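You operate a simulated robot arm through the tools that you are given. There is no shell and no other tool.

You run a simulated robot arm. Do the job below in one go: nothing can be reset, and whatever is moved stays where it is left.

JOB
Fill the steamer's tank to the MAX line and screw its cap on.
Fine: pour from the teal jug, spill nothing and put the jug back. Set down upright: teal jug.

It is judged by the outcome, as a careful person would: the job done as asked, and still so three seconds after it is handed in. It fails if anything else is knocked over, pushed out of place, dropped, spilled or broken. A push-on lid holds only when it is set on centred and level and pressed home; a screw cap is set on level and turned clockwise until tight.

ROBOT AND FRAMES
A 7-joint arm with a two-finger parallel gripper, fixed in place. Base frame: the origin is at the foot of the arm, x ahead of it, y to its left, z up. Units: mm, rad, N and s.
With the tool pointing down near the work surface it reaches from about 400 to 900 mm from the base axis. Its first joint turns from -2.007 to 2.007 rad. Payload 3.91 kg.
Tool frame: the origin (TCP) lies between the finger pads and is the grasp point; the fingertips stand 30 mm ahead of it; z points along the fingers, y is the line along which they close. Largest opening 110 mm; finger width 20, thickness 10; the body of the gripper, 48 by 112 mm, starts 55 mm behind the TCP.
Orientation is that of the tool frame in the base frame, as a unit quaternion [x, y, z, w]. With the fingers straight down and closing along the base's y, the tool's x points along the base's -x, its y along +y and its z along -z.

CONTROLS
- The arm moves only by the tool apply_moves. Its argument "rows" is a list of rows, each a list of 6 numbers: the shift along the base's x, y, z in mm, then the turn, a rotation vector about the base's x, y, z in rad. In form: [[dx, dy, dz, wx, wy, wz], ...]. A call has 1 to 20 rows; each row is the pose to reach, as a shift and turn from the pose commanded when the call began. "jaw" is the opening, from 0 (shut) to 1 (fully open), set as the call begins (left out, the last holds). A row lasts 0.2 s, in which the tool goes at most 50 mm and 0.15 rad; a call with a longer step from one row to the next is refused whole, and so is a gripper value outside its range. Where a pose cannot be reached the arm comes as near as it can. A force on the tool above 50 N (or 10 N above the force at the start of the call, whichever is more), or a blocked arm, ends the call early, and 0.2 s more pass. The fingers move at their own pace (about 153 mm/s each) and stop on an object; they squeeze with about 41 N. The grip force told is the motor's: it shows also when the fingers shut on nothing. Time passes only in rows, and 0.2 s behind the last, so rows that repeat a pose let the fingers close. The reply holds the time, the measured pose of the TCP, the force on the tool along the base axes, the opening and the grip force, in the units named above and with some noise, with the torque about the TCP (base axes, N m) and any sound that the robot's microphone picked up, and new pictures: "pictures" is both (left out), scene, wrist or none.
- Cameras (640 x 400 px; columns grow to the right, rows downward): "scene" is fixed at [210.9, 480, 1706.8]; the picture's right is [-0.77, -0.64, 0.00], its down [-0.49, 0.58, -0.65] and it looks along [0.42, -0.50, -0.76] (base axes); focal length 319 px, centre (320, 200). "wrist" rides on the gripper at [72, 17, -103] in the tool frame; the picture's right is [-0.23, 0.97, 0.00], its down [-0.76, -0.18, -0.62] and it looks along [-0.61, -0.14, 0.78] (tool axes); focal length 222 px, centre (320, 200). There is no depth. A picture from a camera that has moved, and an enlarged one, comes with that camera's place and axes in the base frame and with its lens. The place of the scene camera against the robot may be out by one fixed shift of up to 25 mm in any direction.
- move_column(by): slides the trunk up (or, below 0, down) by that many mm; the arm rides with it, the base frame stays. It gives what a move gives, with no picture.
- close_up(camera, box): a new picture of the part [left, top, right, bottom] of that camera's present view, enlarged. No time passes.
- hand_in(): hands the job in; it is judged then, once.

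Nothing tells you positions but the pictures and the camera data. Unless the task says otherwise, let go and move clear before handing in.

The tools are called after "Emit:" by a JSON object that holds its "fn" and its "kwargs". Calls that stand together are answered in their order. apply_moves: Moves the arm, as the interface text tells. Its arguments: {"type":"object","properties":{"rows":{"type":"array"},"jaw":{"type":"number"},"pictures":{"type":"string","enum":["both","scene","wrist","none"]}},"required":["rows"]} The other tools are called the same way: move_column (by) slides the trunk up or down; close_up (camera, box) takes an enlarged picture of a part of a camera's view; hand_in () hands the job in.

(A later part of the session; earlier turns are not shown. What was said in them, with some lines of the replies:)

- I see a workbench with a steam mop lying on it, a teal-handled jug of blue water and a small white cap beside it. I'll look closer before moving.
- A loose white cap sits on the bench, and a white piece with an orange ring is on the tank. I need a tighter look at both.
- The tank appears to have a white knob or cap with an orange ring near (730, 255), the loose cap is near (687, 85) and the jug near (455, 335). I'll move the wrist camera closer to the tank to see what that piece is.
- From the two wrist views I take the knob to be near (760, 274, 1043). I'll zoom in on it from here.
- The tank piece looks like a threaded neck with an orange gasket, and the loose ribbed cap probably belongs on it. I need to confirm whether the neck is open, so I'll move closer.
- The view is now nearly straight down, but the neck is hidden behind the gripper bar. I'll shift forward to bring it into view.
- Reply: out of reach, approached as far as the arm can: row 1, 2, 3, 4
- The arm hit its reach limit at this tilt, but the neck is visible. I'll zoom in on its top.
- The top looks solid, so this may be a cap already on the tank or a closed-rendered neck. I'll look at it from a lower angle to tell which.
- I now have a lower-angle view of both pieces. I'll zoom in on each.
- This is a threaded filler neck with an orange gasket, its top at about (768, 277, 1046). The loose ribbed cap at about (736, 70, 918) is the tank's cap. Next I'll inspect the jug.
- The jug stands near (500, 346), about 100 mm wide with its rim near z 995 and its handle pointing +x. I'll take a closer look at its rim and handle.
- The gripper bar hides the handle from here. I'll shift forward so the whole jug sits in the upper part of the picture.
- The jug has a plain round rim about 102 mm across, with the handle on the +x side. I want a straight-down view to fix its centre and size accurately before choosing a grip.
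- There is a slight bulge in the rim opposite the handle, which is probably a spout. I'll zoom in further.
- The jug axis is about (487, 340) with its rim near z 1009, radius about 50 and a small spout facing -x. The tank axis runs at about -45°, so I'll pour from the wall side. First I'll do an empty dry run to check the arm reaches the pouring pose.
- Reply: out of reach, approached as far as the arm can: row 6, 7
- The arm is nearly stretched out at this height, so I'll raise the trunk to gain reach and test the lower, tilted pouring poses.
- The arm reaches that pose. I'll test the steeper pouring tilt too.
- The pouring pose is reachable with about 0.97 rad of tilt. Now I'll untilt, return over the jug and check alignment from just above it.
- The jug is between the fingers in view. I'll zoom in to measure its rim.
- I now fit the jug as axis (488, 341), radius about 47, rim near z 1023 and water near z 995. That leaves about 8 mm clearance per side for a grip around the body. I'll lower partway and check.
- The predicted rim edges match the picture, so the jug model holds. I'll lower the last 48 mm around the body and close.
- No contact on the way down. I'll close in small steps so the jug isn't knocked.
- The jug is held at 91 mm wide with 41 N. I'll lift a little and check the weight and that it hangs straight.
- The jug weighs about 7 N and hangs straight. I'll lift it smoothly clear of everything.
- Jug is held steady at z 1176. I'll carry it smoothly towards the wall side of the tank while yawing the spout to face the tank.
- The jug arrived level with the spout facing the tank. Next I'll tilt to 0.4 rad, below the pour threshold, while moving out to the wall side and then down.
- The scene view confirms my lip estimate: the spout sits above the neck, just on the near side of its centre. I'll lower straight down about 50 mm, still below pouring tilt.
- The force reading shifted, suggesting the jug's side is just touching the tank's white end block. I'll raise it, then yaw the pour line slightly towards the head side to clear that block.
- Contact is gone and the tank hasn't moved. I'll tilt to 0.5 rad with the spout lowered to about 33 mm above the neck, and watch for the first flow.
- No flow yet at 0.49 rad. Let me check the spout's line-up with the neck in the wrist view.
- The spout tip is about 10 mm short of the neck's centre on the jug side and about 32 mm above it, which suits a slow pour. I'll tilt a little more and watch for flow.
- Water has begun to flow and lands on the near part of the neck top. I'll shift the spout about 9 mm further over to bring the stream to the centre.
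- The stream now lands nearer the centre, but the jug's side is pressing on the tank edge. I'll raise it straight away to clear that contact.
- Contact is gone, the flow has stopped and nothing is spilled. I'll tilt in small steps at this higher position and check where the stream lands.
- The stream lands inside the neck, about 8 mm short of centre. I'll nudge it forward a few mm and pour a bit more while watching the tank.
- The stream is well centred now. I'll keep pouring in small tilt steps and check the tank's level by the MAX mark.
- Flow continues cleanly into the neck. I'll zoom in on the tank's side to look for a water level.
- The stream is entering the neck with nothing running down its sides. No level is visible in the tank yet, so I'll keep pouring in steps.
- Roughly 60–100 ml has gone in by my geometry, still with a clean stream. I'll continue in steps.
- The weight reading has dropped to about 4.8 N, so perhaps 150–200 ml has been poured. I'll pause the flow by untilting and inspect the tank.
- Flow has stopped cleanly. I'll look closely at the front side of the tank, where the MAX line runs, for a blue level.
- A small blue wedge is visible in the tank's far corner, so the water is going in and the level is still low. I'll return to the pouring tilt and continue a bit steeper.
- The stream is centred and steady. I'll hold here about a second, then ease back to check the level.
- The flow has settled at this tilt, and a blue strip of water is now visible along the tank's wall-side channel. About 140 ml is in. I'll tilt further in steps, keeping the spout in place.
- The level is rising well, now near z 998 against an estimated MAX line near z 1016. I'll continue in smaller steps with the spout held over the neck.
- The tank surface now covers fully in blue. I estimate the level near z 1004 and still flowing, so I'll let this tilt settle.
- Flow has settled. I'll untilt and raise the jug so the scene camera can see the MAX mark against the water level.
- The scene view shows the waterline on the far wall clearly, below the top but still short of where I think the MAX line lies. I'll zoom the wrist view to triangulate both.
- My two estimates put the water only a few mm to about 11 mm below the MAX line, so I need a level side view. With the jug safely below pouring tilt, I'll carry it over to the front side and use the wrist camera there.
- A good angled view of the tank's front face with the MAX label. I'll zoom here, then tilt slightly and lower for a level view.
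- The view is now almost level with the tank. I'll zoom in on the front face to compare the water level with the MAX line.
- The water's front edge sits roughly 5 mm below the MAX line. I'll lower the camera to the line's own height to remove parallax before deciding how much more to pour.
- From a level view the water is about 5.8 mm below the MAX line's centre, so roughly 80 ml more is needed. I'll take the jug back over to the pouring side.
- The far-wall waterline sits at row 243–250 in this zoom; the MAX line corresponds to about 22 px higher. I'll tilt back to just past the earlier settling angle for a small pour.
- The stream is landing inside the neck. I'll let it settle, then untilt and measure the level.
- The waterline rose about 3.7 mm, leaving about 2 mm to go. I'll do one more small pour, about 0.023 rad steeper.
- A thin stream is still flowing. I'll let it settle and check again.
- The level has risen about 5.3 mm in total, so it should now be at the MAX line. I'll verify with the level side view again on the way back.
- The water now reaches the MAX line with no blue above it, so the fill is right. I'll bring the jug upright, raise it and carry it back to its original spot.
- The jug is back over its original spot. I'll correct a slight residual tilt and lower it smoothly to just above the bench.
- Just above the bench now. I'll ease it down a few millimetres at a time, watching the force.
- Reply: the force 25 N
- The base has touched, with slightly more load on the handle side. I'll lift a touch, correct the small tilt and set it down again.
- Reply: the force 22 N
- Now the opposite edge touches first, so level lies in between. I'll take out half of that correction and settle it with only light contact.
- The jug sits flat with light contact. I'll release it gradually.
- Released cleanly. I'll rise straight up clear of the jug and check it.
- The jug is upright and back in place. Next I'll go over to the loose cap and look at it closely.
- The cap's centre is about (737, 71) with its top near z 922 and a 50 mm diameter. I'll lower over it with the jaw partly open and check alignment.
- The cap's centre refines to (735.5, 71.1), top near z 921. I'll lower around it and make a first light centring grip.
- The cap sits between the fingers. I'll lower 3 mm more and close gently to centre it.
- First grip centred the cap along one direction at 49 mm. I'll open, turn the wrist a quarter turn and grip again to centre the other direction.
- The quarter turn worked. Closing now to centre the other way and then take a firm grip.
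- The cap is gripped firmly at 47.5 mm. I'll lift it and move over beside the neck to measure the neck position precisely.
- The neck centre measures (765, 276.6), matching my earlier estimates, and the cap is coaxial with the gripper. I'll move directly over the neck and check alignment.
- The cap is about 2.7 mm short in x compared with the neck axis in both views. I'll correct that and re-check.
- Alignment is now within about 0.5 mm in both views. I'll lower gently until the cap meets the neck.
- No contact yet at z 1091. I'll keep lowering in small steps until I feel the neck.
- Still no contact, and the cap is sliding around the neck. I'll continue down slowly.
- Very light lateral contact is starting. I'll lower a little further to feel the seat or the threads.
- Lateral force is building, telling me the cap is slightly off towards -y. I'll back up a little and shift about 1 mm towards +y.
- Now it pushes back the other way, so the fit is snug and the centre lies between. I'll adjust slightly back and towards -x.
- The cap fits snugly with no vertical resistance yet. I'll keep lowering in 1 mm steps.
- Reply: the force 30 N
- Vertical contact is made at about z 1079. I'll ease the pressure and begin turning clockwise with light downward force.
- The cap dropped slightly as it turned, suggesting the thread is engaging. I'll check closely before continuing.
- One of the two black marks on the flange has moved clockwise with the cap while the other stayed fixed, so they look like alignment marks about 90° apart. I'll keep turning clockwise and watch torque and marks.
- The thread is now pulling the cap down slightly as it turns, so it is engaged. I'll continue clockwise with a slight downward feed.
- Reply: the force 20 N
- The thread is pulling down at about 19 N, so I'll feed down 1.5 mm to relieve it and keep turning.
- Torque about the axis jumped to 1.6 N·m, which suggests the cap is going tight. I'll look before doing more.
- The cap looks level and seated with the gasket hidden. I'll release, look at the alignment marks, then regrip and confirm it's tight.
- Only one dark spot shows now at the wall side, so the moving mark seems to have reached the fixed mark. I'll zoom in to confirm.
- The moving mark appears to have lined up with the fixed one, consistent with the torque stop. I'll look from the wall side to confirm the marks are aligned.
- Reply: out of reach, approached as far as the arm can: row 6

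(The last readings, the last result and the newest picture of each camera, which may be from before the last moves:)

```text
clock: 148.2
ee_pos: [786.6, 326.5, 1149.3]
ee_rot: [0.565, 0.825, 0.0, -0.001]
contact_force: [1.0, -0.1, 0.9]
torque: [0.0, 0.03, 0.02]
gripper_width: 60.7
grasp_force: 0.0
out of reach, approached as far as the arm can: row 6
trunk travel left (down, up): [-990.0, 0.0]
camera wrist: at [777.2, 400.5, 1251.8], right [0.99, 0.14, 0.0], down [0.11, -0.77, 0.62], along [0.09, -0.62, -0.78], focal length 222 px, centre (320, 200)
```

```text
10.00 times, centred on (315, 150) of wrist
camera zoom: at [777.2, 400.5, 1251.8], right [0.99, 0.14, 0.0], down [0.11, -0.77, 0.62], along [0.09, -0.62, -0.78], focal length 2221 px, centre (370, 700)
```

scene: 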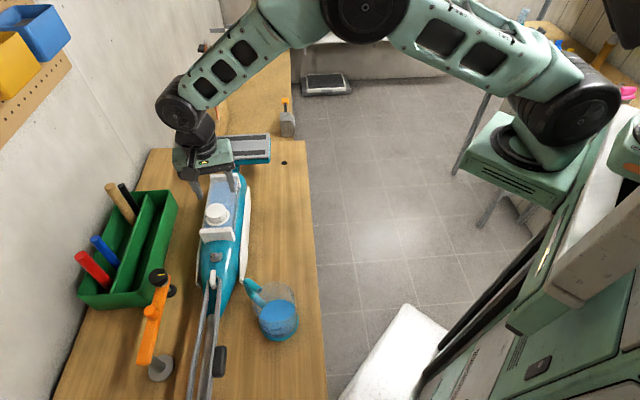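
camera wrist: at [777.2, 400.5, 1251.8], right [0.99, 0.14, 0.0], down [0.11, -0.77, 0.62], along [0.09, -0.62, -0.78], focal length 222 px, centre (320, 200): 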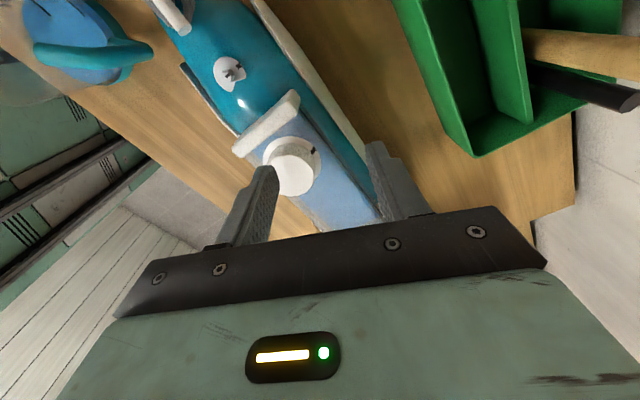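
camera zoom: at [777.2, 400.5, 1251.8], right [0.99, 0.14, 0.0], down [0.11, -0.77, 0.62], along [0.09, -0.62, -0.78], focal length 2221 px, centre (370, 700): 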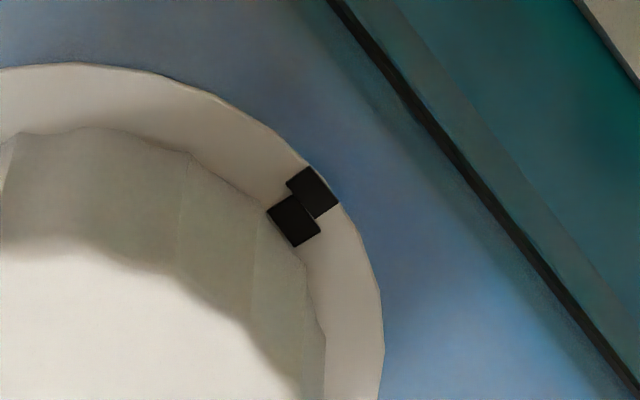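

The moving mark has come round to, and just past, the fixed mark, so the cap is fully home and tight. I'll move the arm clear and take a last look over everything.

Emit:
{"fn": "apply_moves", "kwargs": {"rows": [[-10, -5, 20, 0, 0, 0.08], [-30, -18, 45, 0, 0, 0.18], [-60, -38, 70, 0, 0, 0.3], [-95, -60, 95, 0, 0, 0.43], [-130, -85, 120, 0, 0, 0.56], [-165, -110, 145, 0, 0, 0.69], [-200, -135, 165, 0, 0, 0.82], [-235, -160, 180, 0, 0, 0.95], [-265, -180, 190, 0, 0, 1.08], [-285, -190, 195, 0, 0, 1.18]], "pictures": "both"}}

Emit:
{"fn": "close_up", "kwargs": {"camera": "scene", "box": [180, 160, 320, 250]}}

Emit:
{"fn": "close_up", "kwargs": {"camera": "scene", "box": [220, 255, 320, 355]}}

Emit:
{"fn": "close_up", "kwargs": {"camera": "scene", "box": [225, 170, 250, 190]}}

```text
clock: 150.4
ee_pos: [501.9, 136.7, 1347.0]
ee_rot: [0.008, 1.0, 0.001, 0.0]
contact_force: [0.2, 0.2, -0.6]
torque: [-0.03, 0.0, -0.01]
gripper_width: 60.4
grasp_force: 0.0
trunk travel left (down, up): [-990.0, 0.0]
camera wrist: at [430.7, 155.5, 1449.1], right [0.24, 0.97, 0.0], down [0.76, -0.19, 0.62], along [0.6, -0.15, -0.78], focal length 222 px, centre (320, 200)
```

scene: 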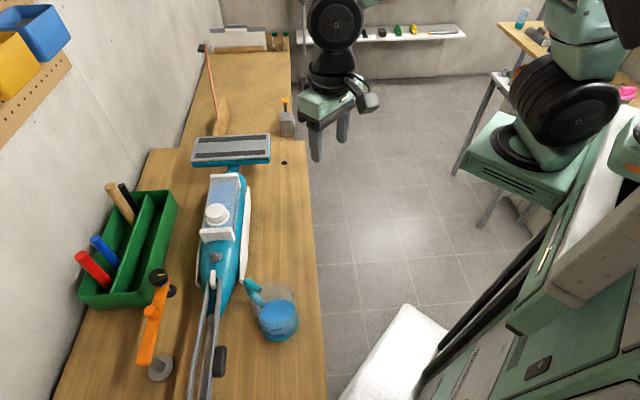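
wrist: 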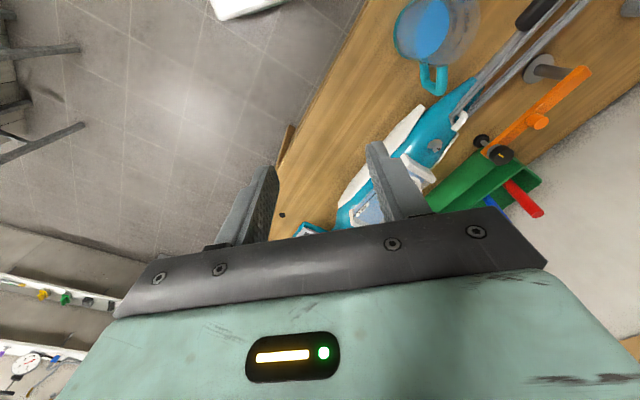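

```text
4.44 times, centred on (250, 205) of scene
camera zoom: at [210.9, 480.0, 1706.8], right [-0.77, -0.64, 0.0], down [-0.49, 0.58, -0.65], along [0.42, -0.5, -0.76], focal length 1419 px, centre (631, 178)
```

zoom: 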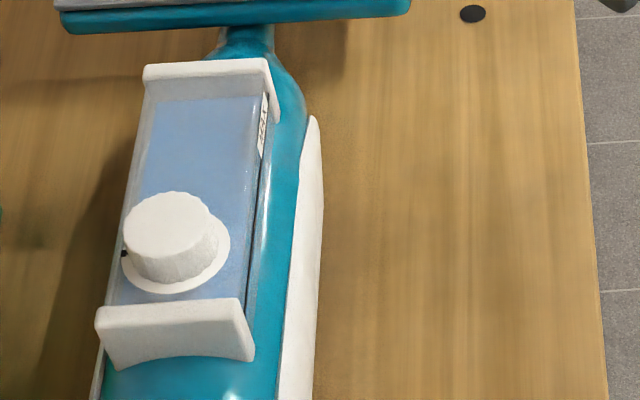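

```text
4.00 times, centred on (270, 305) of scene
camera zoom: at [210.9, 480.0, 1706.8], right [-0.77, -0.64, 0.0], down [-0.49, 0.58, -0.65], along [0.42, -0.5, -0.76], focal length 1277 px, centre (520, -220)
```

zoom: 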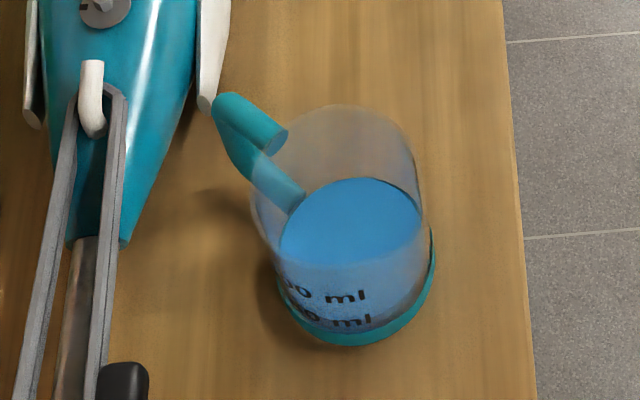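

```text
16.00 times, centred on (238, 180) of scene
camera zoom: at [210.9, 480.0, 1706.8], right [-0.77, -0.64, 0.0], down [-0.49, 0.58, -0.65], along [0.42, -0.5, -0.76], focal length 5108 px, centre (1640, 520)
```

zoom: 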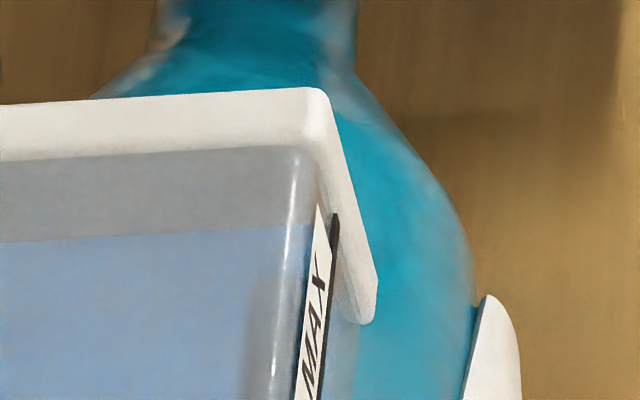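

Everything checks out:
- The tank's waterline is at the MAX line.
- The cap is level and screwed tight.
- The jug stands upright where it started.
- Nothing has spilled or moved out of place.

The arm is clear, so I'm handing in the job.

Emit:
{"fn": "hand_in", "kwargs": {}}

```text
The job is handed in.
```

I filled the steamer's tank to the MAX line from the teal jug, screwed its cap on, and handed the job in. I don't have the verdict.

- **Fill:** In a level side view the water reaches the MAX line, with none showing above it.
- **Cap:** It sits level with the gasket hidden. I turned it clockwise until the torque rose to about 1.6 N·m and the fingers started to slip. The two alignment marks by the neck now nearly line up. I did not regrip to test it a second time.
- **Jug:** It stands upright, within a couple of millimetres of where it started.
- **Spills and contact:** I saw no spilled water in any picture. The jug pressed lightly against the side of the tank twice while I was lining up the pour, but the steamer does not appear to have moved.
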